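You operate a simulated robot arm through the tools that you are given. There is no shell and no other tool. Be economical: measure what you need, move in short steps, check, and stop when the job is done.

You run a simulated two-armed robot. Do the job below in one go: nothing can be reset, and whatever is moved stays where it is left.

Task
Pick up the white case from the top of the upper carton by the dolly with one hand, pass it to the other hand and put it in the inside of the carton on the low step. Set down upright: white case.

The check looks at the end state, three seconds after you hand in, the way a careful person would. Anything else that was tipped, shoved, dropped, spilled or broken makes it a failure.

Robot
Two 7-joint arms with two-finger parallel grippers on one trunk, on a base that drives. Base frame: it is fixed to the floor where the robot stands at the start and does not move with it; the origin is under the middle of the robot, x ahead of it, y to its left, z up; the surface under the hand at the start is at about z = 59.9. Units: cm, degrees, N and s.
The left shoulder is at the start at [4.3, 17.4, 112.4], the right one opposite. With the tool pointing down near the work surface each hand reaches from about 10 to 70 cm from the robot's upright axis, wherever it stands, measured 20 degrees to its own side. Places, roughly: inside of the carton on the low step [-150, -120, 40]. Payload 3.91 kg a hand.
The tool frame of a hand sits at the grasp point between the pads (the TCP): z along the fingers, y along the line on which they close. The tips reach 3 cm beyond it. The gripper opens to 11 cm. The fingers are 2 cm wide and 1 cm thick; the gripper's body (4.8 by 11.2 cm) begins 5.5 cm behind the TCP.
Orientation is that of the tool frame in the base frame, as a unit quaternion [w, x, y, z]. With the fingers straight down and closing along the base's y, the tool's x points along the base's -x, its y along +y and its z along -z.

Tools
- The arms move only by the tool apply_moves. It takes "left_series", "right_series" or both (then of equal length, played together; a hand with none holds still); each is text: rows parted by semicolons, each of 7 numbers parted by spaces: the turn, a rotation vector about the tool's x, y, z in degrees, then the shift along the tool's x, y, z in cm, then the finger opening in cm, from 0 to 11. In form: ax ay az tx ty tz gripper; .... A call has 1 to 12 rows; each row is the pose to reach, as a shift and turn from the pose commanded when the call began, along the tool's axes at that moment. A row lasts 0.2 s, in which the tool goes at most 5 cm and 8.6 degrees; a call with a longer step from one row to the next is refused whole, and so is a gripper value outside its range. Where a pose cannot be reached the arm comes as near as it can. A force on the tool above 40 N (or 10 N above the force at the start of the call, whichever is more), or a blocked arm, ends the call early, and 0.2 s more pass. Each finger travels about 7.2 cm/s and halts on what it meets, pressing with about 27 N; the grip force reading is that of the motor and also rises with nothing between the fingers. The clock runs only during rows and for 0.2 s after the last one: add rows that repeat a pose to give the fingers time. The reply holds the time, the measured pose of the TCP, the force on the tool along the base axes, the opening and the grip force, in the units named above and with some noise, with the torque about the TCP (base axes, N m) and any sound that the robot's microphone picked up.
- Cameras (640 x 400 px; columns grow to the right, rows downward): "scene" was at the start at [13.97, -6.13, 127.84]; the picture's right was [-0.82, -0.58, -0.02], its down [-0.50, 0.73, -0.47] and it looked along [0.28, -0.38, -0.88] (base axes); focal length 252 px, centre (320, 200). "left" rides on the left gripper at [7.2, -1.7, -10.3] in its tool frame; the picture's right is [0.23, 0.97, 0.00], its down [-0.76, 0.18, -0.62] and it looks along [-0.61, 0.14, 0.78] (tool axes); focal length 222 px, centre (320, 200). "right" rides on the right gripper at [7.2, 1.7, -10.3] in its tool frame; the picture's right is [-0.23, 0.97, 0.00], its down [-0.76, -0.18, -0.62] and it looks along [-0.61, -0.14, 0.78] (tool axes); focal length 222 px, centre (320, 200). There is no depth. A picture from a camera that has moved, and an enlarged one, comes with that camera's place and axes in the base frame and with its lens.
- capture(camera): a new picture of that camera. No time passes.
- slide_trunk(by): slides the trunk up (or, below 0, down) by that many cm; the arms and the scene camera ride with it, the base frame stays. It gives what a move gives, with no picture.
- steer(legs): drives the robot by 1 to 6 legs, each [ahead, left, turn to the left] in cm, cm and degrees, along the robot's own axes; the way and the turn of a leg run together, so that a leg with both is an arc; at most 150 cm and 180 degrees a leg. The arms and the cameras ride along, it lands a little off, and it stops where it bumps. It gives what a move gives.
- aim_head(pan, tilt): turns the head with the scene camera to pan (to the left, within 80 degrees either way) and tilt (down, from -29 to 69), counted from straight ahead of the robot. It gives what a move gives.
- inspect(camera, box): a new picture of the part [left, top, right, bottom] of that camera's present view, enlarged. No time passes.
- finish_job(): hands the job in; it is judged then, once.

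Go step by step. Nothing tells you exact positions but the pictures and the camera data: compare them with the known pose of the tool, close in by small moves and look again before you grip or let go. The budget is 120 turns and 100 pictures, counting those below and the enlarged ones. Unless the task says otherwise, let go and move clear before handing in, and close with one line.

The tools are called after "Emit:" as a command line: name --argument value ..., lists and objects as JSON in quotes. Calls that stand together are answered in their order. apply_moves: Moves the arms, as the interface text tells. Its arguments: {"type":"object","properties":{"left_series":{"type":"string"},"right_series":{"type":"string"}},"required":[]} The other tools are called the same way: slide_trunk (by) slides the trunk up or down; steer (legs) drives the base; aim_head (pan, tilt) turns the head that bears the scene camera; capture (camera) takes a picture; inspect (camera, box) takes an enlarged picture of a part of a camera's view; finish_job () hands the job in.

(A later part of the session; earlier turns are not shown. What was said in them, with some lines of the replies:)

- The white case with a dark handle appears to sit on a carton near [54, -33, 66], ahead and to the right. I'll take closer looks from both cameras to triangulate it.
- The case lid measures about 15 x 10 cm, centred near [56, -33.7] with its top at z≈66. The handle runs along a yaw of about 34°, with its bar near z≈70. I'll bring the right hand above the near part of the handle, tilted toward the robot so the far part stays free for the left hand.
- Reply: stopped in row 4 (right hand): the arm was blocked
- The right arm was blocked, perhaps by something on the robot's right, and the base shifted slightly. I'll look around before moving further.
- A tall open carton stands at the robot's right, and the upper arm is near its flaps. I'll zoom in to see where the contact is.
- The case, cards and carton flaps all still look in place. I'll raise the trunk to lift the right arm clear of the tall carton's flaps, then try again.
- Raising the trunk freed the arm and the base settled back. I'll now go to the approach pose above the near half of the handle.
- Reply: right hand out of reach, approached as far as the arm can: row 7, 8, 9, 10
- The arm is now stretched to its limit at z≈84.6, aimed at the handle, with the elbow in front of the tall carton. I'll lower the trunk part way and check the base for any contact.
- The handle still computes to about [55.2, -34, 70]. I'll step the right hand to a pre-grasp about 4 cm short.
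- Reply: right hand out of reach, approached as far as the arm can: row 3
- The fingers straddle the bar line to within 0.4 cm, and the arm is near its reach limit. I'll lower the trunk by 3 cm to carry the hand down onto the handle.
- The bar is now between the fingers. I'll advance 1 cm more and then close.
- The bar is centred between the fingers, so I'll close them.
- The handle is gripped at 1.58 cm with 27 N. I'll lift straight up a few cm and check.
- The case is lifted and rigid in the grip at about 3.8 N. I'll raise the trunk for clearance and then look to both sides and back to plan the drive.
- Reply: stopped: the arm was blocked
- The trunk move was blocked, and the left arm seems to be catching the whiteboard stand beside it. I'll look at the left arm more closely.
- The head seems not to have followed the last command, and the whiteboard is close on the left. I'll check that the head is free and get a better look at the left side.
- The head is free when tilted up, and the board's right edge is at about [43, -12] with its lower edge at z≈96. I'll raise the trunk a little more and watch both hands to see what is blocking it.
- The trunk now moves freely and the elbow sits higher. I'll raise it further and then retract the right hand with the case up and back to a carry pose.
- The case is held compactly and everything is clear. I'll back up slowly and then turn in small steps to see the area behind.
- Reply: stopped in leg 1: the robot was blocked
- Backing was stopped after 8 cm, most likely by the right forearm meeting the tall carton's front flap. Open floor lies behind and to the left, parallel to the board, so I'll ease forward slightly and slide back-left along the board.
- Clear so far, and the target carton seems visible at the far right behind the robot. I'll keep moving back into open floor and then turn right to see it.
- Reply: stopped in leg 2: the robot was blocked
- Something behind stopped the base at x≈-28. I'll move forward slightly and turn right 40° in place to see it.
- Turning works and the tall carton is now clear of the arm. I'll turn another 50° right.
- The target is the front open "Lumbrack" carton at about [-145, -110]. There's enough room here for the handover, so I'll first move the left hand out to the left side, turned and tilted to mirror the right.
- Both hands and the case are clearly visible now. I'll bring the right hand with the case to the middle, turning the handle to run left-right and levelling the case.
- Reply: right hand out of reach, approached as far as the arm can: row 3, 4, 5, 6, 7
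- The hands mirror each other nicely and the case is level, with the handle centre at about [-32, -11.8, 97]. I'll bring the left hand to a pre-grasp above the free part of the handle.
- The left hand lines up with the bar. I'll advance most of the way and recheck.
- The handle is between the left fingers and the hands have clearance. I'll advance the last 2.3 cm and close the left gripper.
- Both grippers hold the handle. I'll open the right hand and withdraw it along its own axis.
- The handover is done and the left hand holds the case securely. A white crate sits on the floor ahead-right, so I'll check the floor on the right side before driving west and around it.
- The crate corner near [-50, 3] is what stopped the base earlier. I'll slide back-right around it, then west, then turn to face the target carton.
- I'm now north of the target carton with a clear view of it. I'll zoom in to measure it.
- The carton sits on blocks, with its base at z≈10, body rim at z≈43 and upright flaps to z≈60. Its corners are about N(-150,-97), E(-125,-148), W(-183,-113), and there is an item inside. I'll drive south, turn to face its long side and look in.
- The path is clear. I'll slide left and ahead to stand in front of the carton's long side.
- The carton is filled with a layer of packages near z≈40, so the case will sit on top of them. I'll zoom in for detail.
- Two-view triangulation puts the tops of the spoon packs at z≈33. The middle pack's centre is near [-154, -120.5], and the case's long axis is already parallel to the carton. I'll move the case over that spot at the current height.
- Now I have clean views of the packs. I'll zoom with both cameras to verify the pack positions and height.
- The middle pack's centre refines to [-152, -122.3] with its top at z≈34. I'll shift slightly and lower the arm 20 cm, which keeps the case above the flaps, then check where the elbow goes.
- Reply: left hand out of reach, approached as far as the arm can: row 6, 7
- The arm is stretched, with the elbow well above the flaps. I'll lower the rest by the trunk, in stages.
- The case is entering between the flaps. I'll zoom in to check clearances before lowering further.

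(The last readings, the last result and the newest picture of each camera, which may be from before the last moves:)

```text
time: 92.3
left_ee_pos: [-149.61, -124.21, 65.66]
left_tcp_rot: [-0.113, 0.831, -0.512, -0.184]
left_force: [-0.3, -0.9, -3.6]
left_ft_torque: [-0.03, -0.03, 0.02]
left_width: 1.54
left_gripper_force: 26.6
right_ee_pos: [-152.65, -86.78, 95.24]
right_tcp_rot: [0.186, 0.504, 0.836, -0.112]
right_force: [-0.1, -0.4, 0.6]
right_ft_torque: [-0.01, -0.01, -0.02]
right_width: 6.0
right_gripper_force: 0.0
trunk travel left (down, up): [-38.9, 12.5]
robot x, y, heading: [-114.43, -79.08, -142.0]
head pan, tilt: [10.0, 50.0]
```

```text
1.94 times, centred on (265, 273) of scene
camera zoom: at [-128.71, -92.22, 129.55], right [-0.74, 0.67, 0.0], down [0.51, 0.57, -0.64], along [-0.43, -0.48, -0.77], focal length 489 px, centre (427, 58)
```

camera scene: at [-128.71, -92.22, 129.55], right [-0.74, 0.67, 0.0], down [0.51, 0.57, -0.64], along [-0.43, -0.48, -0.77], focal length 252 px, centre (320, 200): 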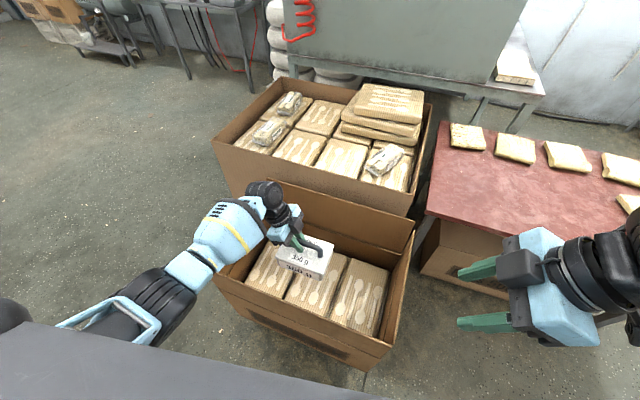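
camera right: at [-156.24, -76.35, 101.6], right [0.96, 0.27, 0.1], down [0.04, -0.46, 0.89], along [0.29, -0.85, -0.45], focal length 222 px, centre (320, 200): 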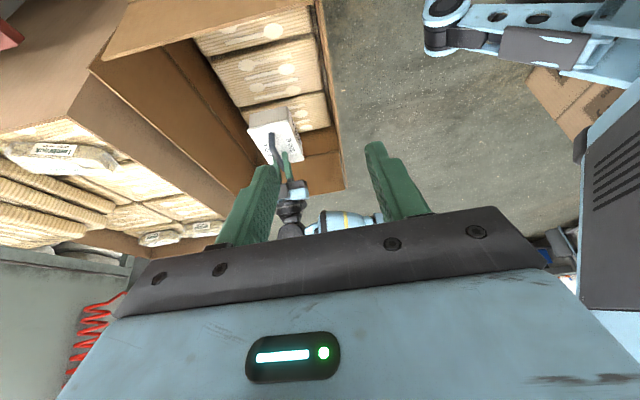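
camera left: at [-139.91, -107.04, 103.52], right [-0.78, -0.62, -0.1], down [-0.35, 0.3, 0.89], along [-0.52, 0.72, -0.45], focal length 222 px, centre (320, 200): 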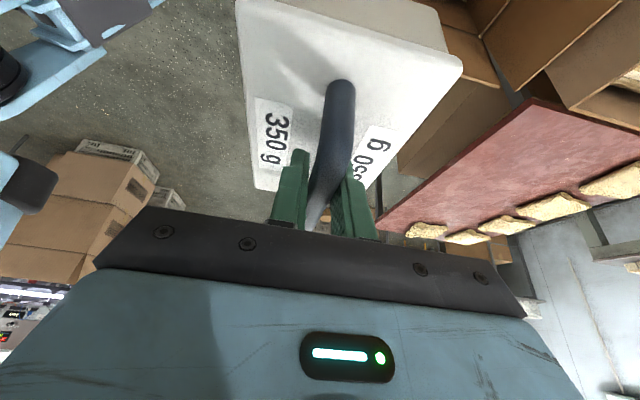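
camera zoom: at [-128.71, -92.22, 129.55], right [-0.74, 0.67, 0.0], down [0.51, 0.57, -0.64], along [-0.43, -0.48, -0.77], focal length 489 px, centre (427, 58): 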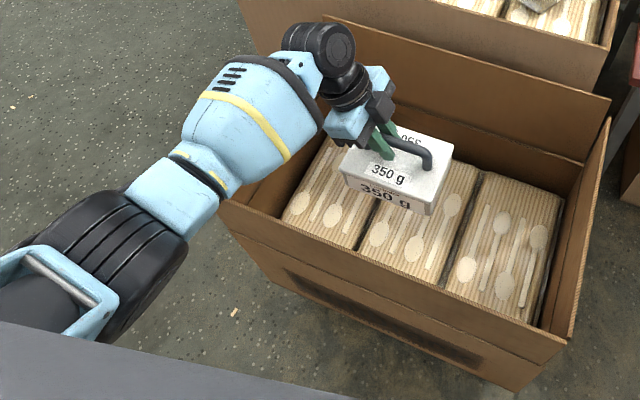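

Triangulating the flap tops gives z≈63.5, and the stretched forearm would skim them at full depth. I'll come back up, pull the hand in and drive about 11 cm closer, so the arm can reach down steeply instead.

Emit:
slide_trunk --by 12

Emit:
apply_moves --left_series "0 0 0 -1.6 -0.5 -3.2 0; 0 0 0 -2.5 -3 -4.2 0; 0 0 0 -3.2 -5.6 -4.3 0; 0 0 0 -3.9 -8.2 -4.4 0; 0 0 0 -4.5 -10.8 -4.5 0; 0 0 0 -4.5 -10.8 -4.5 0"

Emit:
steer --legs '[[11, 0, 0]]'

Emit:
capture --camera "scene"

```text
time: 93.8
left_ee_pos: [-149.52, -124.06, 77.24]
left_tcp_rot: [-0.116, 0.831, -0.512, -0.182]
left_force: [0.3, -0.3, -3.7]
left_ft_torque: [-0.05, -0.01, 0.05]
left_width: 1.55
left_gripper_force: 27.5
right_ee_pos: [-152.64, -86.76, 107.16]
right_tcp_rot: [0.187, 0.504, 0.836, -0.11]
right_force: [0.6, 0.4, -0.2]
right_ft_torque: [0.01, -0.03, 0.04]
right_width: 5.97
right_gripper_force: 0.0
trunk travel left (down, up): [-50.9, 0.5]
robot x, y, heading: [-114.36, -79.07, -142.1]
head pan, tilt: [10.0, 50.0]
```

```text
time: 95.2
left_ee_pos: [-140.83, -117.36, 83.51]
left_tcp_rot: [-0.115, 0.832, -0.511, -0.183]
left_force: [0.0, 0.1, -3.7]
left_ft_torque: [-0.04, 0.0, 0.0]
left_width: 1.56
left_gripper_force: 26.2
right_ee_pos: [-152.66, -86.78, 107.24]
right_tcp_rot: [0.186, 0.504, 0.836, -0.112]
right_force: [-0.6, 0.3, 0.4]
right_ft_torque: [0.02, -0.03, 0.02]
right_width: 6.0
right_gripper_force: 0.0
trunk travel left (down, up): [-50.9, 0.5]
robot x, y, heading: [-114.16, -79.15, -142.2]
head pan, tilt: [10.0, 50.0]
```

```text
time: 96.5
left_ee_pos: [-149.26, -124.08, 83.49]
left_tcp_rot: [-0.115, 0.831, -0.512, -0.183]
left_force: [0.9, -0.6, -2.7]
left_ft_torque: [-0.06, -0.02, 0.05]
left_width: 1.57
left_gripper_force: 27.0
right_ee_pos: [-161.05, -93.23, 107.16]
right_tcp_rot: [0.187, 0.504, 0.836, -0.112]
right_force: [0.4, -0.1, -0.5]
right_ft_torque: [-0.02, 0.0, 0.03]
right_width: 6.02
right_gripper_force: 0.1
trunk travel left (down, up): [-50.9, 0.5]
robot x, y, heading: [-122.99, -85.92, -142.1]
head pan, tilt: [10.0, 50.0]
stopped in leg 1: the robot was blocked; the commanded pose is now the measured one
```

```text
30 pictures are left
camera scene: at [-129.01, -92.51, 143.66], right [-0.74, 0.67, 0.0], down [0.51, 0.57, -0.64], along [-0.43, -0.48, -0.77], focal length 252 px, centre (320, 200)
```

scene: 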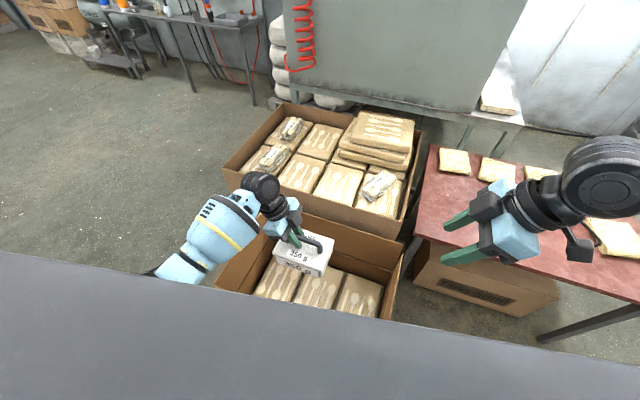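

The base just touched something at the end of that leg. I'll back off 1.5 cm and check that the carton hasn't moved.

Emit:
steer --legs '[[-1.5, 0, 0]]'

Emit:
inspect --camera "right" --box '[100, 0, 400, 188]'

Emit:
inspect --camera "scene" --box '[180, 160, 440, 322]'

```text
time: 97.3
left_ee_pos: [-148.22, -123.06, 83.5]
left_tcp_rot: [-0.114, 0.831, -0.512, -0.183]
left_force: [0.3, 0.4, -3.7]
left_ft_torque: [-0.05, -0.05, 0.03]
left_width: 1.56
left_gripper_force: 26.4
right_ee_pos: [-159.93, -92.44, 107.27]
right_tcp_rot: [0.186, 0.506, 0.835, -0.112]
right_force: [-0.1, -0.2, -0.2]
right_ft_torque: [-0.01, -0.04, 0.02]
right_width: 5.98
right_gripper_force: 0.1
trunk travel left (down, up): [-50.9, 0.5]
robot x, y, heading: [-121.85, -85.0, -142.1]
head pan, tilt: [10.0, 50.0]
```

```text
2.13 times, centred on (250, 94) of right
camera zoom: at [-163.53, -82.04, 113.53], right [0.96, 0.27, 0.1], down [0.04, -0.46, 0.89], along [0.29, -0.85, -0.45], focal length 473 px, centre (469, 426)
```

zoom: 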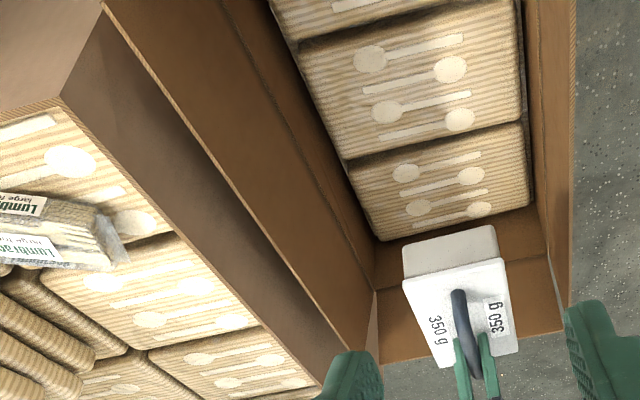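

```text
2.46 times, centred on (310, 241) of scene
camera zoom: at [-127.92, -91.65, 143.66], right [-0.74, 0.67, 0.0], down [0.51, 0.57, -0.64], along [-0.43, -0.48, -0.77], focal length 621 px, centre (345, 99)
```

zoom: 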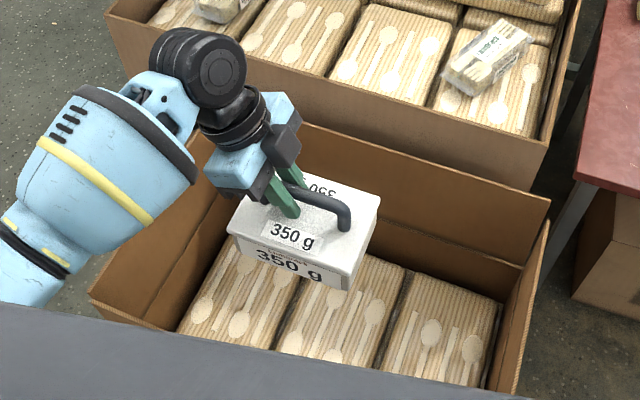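

The carton hasn't moved and the case is about 3 cm from being centred over the middle pack. I'll correct that and lower the arm to put the case bottom near z≈44, still above the packs.

Emit:
apply_moves --left_series "0 0 0 1.3 0.6 2.7 0; 0 0 0 2.6 1.2 5.4 0; 0 0 0 3.9 1.8 8.1 0; 0 0 0 5.2 2.4 10.8 0; 0 0 0 6.45 3 13.55 0; 0 0 0 7.7 3 16.3 0; 0 0 0 9 3 19 0; 0 0 0 10.3 3 21.7 0; 0 0 0 11.6 3 24.4 0; 0 0 0 12.9 3 27.1 0; 0 0 0 12.9 3 27.1 0"

Emit:
capture --camera "scene"

Emit:
inspect --camera "right" --box '[180, 0, 400, 200]'

```text
time: 99.7
left_ee_pos: [-146.6, -122.6, 61.44]
left_tcp_rot: [-0.113, 0.832, -0.512, -0.184]
left_force: [0.4, -0.5, -3.3]
left_ft_torque: [-0.04, -0.07, 0.02]
left_width: 1.57
left_gripper_force: 26.9
left hand out of reach, approached as far as the arm can: row 6, 7, 8, 9, 10, 11
right_ee_pos: [-159.77, -92.38, 107.34]
right_tcp_rot: [0.186, 0.504, 0.836, -0.112]
right_force: [0.7, -0.1, -0.1]
right_ft_torque: [-0.01, 0.01, -0.01]
right_width: 6.0
right_gripper_force: 0.0
trunk travel left (down, up): [-50.9, 0.5]
robot x, y, heading: [-121.47, -85.01, -142.2]
head pan, tilt: [10.0, 50.0]
```

```text
27 pictures are left
camera scene: at [-127.74, -91.56, 143.68], right [-0.74, 0.67, 0.0], down [0.51, 0.57, -0.64], along [-0.43, -0.48, -0.77], focal length 252 px, centre (320, 200)
```

scene: 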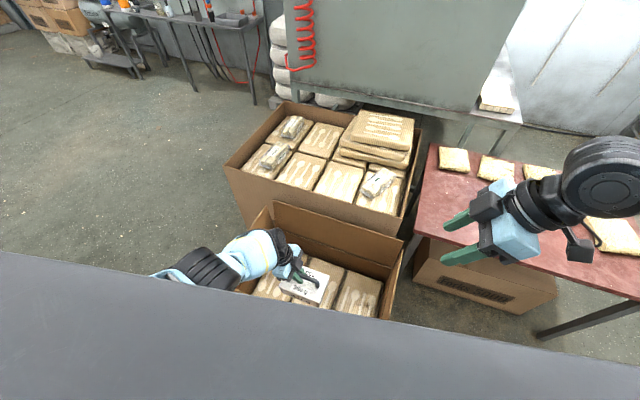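

```text
2.00 times, centred on (290, 100) of right
camera zoom: at [-163.38, -81.97, 113.6], right [0.96, 0.27, 0.1], down [0.04, -0.46, 0.89], along [0.28, -0.85, -0.45], focal length 444 px, centre (380, 400)
```

zoom: 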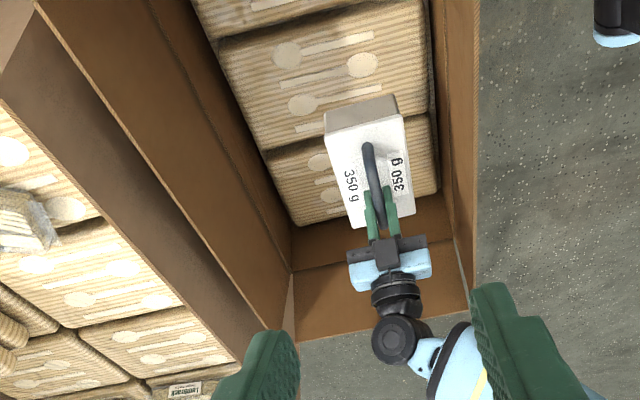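

The case is well inside above the middle pack. I'll lower the rest by the trunk, first 11 cm.

Emit:
slide_trunk --by -11

Emit:
apply_moves --left_series "0 0 0 -0.4 1.4 -1; 0 0 0 -0.8 2.8 -1.9; 0 0 0 -0.8 2.8 -1.9"

Emit:
inspect --camera "right" --box '[180, 0, 400, 200]'

Emit:
inspect --camera "scene" --box '[100, 150, 430, 356]'

```text
time: 101.1
left_ee_pos: [-146.53, -122.67, 50.55]
left_tcp_rot: [-0.113, 0.832, -0.512, -0.184]
left_force: [-0.3, 0.3, -3.1]
left_ft_torque: [-0.05, -0.07, 0.01]
left_width: 1.58
left_gripper_force: 27.4
right_ee_pos: [-159.78, -92.28, 96.3]
right_tcp_rot: [0.186, 0.505, 0.836, -0.112]
right_force: [0.5, 0.3, 0.6]
right_ft_torque: [-0.04, -0.01, -0.02]
right_width: 6.01
right_gripper_force: 0.0
trunk travel left (down, up): [-39.9, 11.5]
robot x, y, heading: [-121.1, -84.53, -142.0]
head pan, tilt: [10.0, 50.0]
```

```text
refused: a row must be a list of 7 entries
```

```text
2.00 times, centred on (290, 100) of right
camera zoom: at [-163.41, -81.95, 102.61], right [0.96, 0.27, 0.1], down [0.04, -0.46, 0.89], along [0.28, -0.85, -0.45], focal length 444 px, centre (380, 400)
```

zoom: 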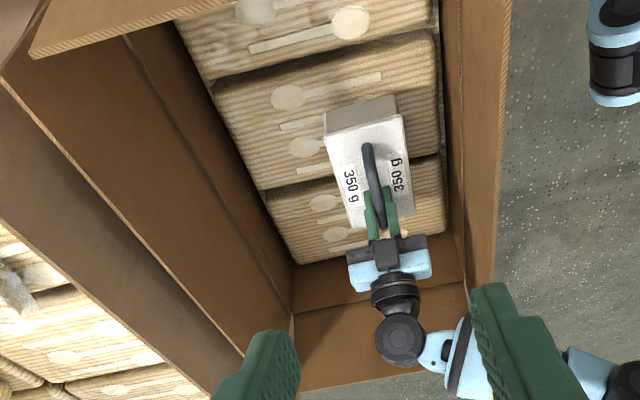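

```text
1.94 times, centred on (265, 253) of scene
camera zoom: at [-135.54, -97.58, 130.69], right [-0.74, 0.67, 0.0], down [0.51, 0.57, -0.64], along [-0.43, -0.48, -0.77], focal length 489 px, centre (427, 97)
```

zoom: 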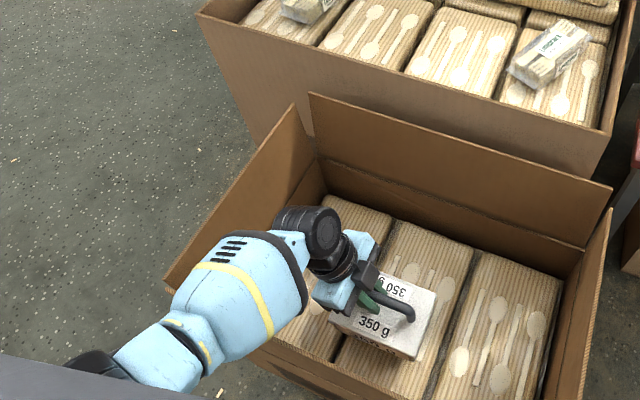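

The case is about 7 cm above the pack, slightly toward the front. I'll shift it 3 cm deeper.

Emit:
apply_moves --left_series "0 0 0 -0.4 1.5 -0.9 0; 0 0 0 -0.8 3 -1.8 0; 0 0 0 -0.8 3 -1.8 0"

Emit:
slide_trunk --by -6

Emit:
inspect --camera "right" --box '[180, 0, 400, 200]'

Emit:
inspect --camera "scene" --box '[100, 150, 430, 356]'

```text
time: 101.9
left_ee_pos: [-149.2, -123.81, 52.54]
left_tcp_rot: [-0.114, 0.831, -0.512, -0.184]
left_force: [-0.1, -0.2, -2.9]
left_ft_torque: [-0.04, -0.04, 0.01]
left_width: 1.59
left_gripper_force: 27.3
right_ee_pos: [-159.83, -92.42, 96.26]
right_tcp_rot: [0.186, 0.505, 0.835, -0.113]
right_force: [0.6, -0.3, -0.5]
right_ft_torque: [0.0, -0.01, 0.01]
right_width: 6.0
right_gripper_force: 0.0
trunk travel left (down, up): [-39.9, 11.5]
robot x, y, heading: [-121.61, -84.95, -142.4]
head pan, tilt: [10.0, 50.0]
```

```text
time: 102.9
left_ee_pos: [-149.17, -124.06, 46.31]
left_tcp_rot: [-0.113, 0.831, -0.513, -0.183]
left_force: [-0.4, 1.4, -1.2]
left_ft_torque: [0.08, 0.08, -0.06]
left_width: 1.55
left_gripper_force: 27.0
right_ee_pos: [-159.75, -92.34, 90.34]
right_tcp_rot: [0.186, 0.505, 0.835, -0.112]
right_force: [-0.6, 0.3, 0.1]
right_ft_torque: [-0.03, -0.01, 0.02]
right_width: 6.02
right_gripper_force: 0.1
trunk travel left (down, up): [-33.9, 17.5]
robot x, y, heading: [-121.22, -84.69, -142.3]
head pan, tilt: [10.0, 50.0]
```

```text
2.00 times, centred on (290, 100) of right
camera zoom: at [-163.41, -81.97, 96.59], right [0.96, 0.27, 0.1], down [0.04, -0.46, 0.89], along [0.28, -0.85, -0.45], focal length 444 px, centre (380, 400)
```

zoom: 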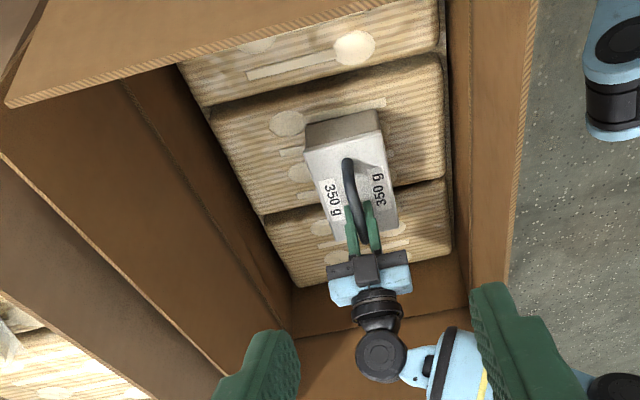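

```text
1.94 times, centred on (265, 253) of scene
camera zoom: at [-137.16, -98.85, 124.22], right [-0.74, 0.67, 0.0], down [0.51, 0.57, -0.64], along [-0.43, -0.48, -0.77], focal length 489 px, centre (427, 97)
```

zoom: 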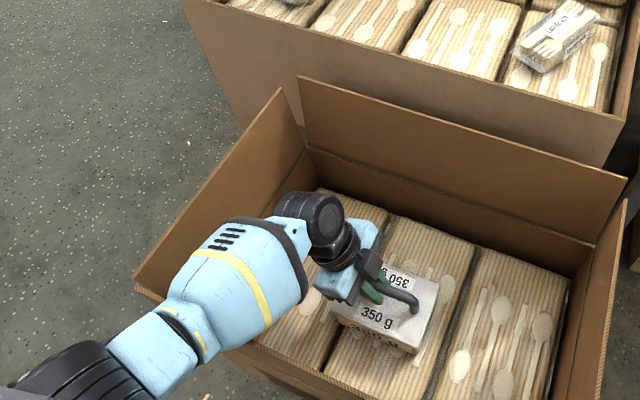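

The vertical load dropped to about 1.2 N, so the case is just touching the pack. I'll lower in half-centimetre steps to seat it.

Emit:
apply_moves --left_series "0 0 0 0.2 0 0.45 0; 0 0 0 0.2 0 0.45 0"

```text
time: 103.5
left_ee_pos: [-149.19, -123.93, 46.19]
left_tcp_rot: [-0.112, 0.831, -0.512, -0.184]
left_force: [5.1, -2.6, 22.6]
left_ft_torque: [0.22, 0.12, 0.0]
left_width: 1.53
left_gripper_force: 27.6
right_ee_pos: [-159.69, -92.32, 90.42]
right_tcp_rot: [0.186, 0.505, 0.835, -0.114]
right_force: [-0.1, -0.3, 0.2]
right_ft_torque: [-0.02, -0.01, 0.04]
right_width: 6.01
right_gripper_force: 0.1
trunk travel left (down, up): [-33.9, 17.5]
robot x, y, heading: [-121.51, -84.56, -142.0]
head pan, tilt: [10.0, 50.0]
```

The case is firmly seated. I'll ease off the pressure, open, and withdraw along the finger axis.

Emit:
apply_moves --left_series "0 0 0 -0.15 0 -0.33 0; 0 0 0 -0.15 0 -0.33 2.5; 0 0 0 -0.15 0 -0.33 4; 0 0 0 -0.15 0 -0.33 5.5; 0 0 0 -0.15 0 -0.33 5.5; 0 0 0 -0.15 0 -0.33 5.5"

Emit:
inspect --camera "left" --box '[160, 0, 480, 260]'

Emit:
inspect --camera "right" --box '[180, 0, 400, 200]'

```text
time: 104.9
left_ee_pos: [-149.21, -124.0, 46.17]
left_tcp_rot: [-0.113, 0.832, -0.512, -0.184]
left_force: [0.0, 0.0, -0.2]
left_ft_torque: [0.02, 0.0, 0.0]
left_width: 5.48
left_gripper_force: 0.1
right_ee_pos: [-159.85, -92.4, 90.45]
right_tcp_rot: [0.186, 0.505, 0.835, -0.112]
right_force: [-0.2, 0.3, 0.9]
right_ft_torque: [0.0, 0.01, -0.02]
right_width: 6.01
right_gripper_force: 0.0
trunk travel left (down, up): [-33.9, 17.5]
robot x, y, heading: [-121.46, -84.65, -142.2]
head pan, tilt: [10.0, 50.0]
```

```text
1.54 times, centred on (320, 130) of left
camera zoom: at [-142.66, -132.82, 52.65], right [-0.78, -0.62, -0.1], down [-0.35, 0.3, 0.89], along [-0.52, 0.72, -0.45], focal length 342 px, centre (320, 308)
```

zoom: 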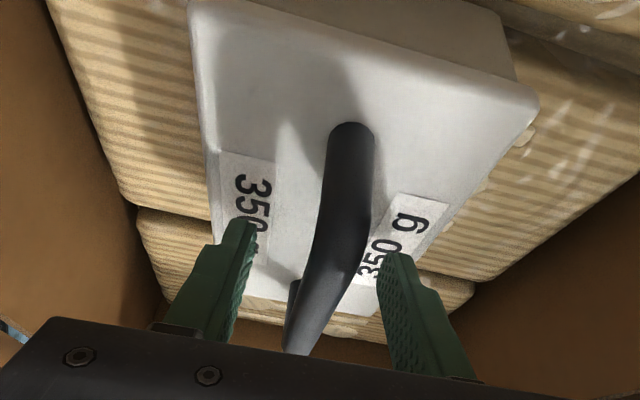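

```text
2.00 times, centred on (290, 100) of right
camera zoom: at [-163.41, -81.94, 96.59], right [0.96, 0.27, 0.1], down [0.04, -0.46, 0.89], along [0.28, -0.85, -0.45], focal length 444 px, centre (380, 400)
```

zoom: 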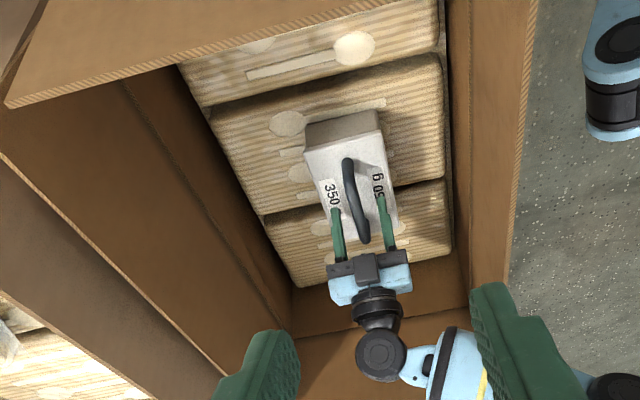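

It's released and the case stands upright. I'll withdraw the fingers and then raise the trunk to clear the carton.

Emit:
apply_moves --left_series "0 0 0 0 0 -2 5.5; 0 0 0 0 0 -4 5.5; 0 0 0 -0.8 0 -7 5.5; 0 0 0 -0.8 0 -7 5.5"

Emit:
slide_trunk --by 17

Emit:
capture --camera "scene"

Emit:
inspect --camera "right" --box '[150, 0, 370, 180]'

```text
time: 105.9
left_ee_pos: [-148.2, -125.87, 53.0]
left_tcp_rot: [-0.113, 0.831, -0.513, -0.183]
left_force: [-0.4, 0.1, 0.3]
left_ft_torque: [-0.02, 0.01, -0.02]
left_width: 5.53
left_gripper_force: 0.2
right_ee_pos: [-159.8, -92.27, 90.27]
right_tcp_rot: [0.186, 0.506, 0.835, -0.113]
right_force: [-0.2, 0.2, 0.8]
right_ft_torque: [-0.01, 0.0, 0.01]
right_width: 6.01
right_gripper_force: 0.1
trunk travel left (down, up): [-33.9, 17.5]
robot x, y, heading: [-121.44, -84.65, -142.1]
head pan, tilt: [10.0, 50.0]
```

```text
time: 107.8
left_ee_pos: [-148.17, -125.91, 69.95]
left_tcp_rot: [-0.114, 0.832, -0.511, -0.182]
left_force: [0.2, -1.2, -0.7]
left_ft_torque: [-0.02, 0.03, 0.02]
left_width: 5.47
left_gripper_force: 0.0
right_ee_pos: [-159.66, -92.32, 107.29]
right_tcp_rot: [0.186, 0.505, 0.835, -0.112]
right_force: [0.3, 0.3, -0.1]
right_ft_torque: [-0.03, -0.01, 0.01]
right_width: 6.0
right_gripper_force: 0.1
trunk travel left (down, up): [-50.9, 0.5]
robot x, y, heading: [-121.09, -84.71, -142.2]
head pan, tilt: [10.0, 50.0]
```

```text
19 pictures are left
camera scene: at [-127.8, -91.54, 143.66], right [-0.74, 0.67, 0.0], down [0.51, 0.57, -0.64], along [-0.43, -0.48, -0.77], focal length 252 px, centre (320, 200)
```

scene: 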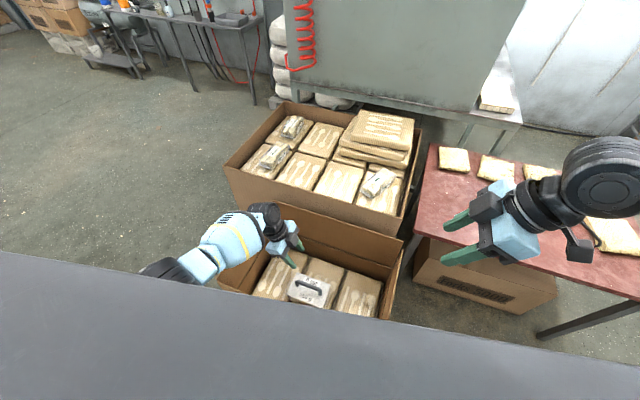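

```text
2.22 times, centred on (260, 90) of right
camera zoom: at [-163.43, -81.95, 113.51], right [0.96, 0.27, 0.1], down [0.04, -0.46, 0.89], along [0.29, -0.85, -0.45], focal length 494 px, centre (453, 444)
```

zoom: 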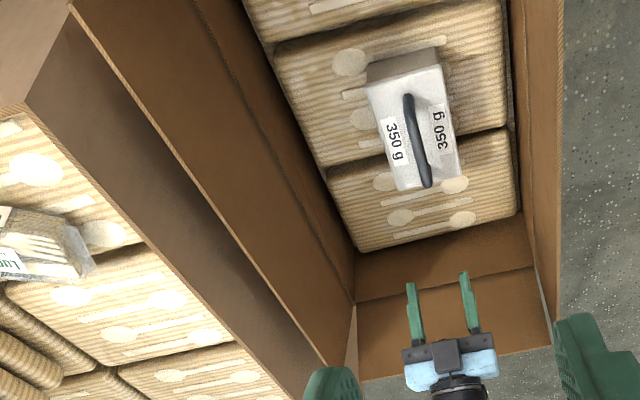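

The case stands upright in the carton. I'll lift the left hand fully clear and back the base off a little.

Emit:
apply_moves --left_series "0 0 0 -1.5 0 -3.2 6; 0 0 0 -3 0 -6.4 6; 0 0 0 -4.5 0 -9.6 6; 0 0 0 -6 0 -12.8 6; 0 0 0 -6 0 -12.8 6"

Emit:
steer --legs '[[-12, 0, 0]]'

Emit:
capture --camera "scene"

```text
time: 109.0
left_ee_pos: [-148.33, -125.96, 84.33]
left_tcp_rot: [-0.114, 0.832, -0.512, -0.184]
left_force: [0.9, 0.1, 0.2]
left_ft_torque: [0.0, 0.02, 0.03]
left_width: 6.0
left_gripper_force: 0.1
right_ee_pos: [-159.82, -92.42, 107.44]
right_tcp_rot: [0.186, 0.505, 0.835, -0.112]
right_force: [-0.7, -0.5, -0.2]
right_ft_torque: [-0.02, 0.01, -0.01]
right_width: 6.01
right_gripper_force: 0.0
trunk travel left (down, up): [-50.9, 0.5]
robot x, y, heading: [-121.21, -84.72, -142.3]
head pan, tilt: [10.0, 50.0]
```

```text
time: 110.3
left_ee_pos: [-138.94, -118.55, 84.13]
left_tcp_rot: [-0.113, 0.831, -0.512, -0.183]
left_force: [-0.2, -0.6, 0.7]
left_ft_torque: [-0.03, -0.03, 0.02]
left_width: 6.0
left_gripper_force: 0.0
right_ee_pos: [-150.39, -85.05, 107.37]
right_tcp_rot: [0.186, 0.505, 0.835, -0.112]
right_force: [-0.1, 0.6, 0.4]
right_ft_torque: [-0.05, 0.0, -0.02]
right_width: 5.98
right_gripper_force: 0.1
trunk travel left (down, up): [-50.9, 0.5]
robot x, y, heading: [-112.06, -77.75, -142.2]
head pan, tilt: [10.0, 50.0]
```

```text
17 pictures are left
camera scene: at [-118.38, -84.23, 143.67], right [-0.74, 0.67, 0.0], down [0.51, 0.57, -0.64], along [-0.43, -0.48, -0.77], focal length 252 px, centre (320, 200)
```

scene: 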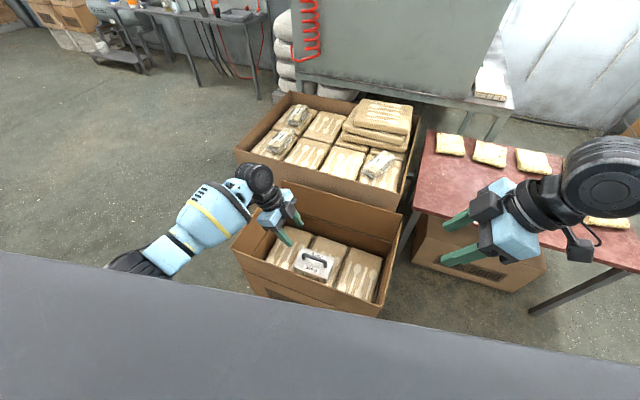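

The white case stands upright on the packs inside the carton, and both hands are clear. I'll hand the job in.

Emit:
finish_job

```text
The job is handed in.
```

The white case is upright on the spoon packs inside the carton on the low step. The right hand picked it up and passed it to the left, which set it down, and both hands are clear. The arms and base met resistance a few times (probably the tall carton's flaps, the whiteboard stand, the white crate and the target carton's base). I saw nothing tipped or dropped and the target carton had not moved, but I didn't re-measure the crate or the whiteboard stand.
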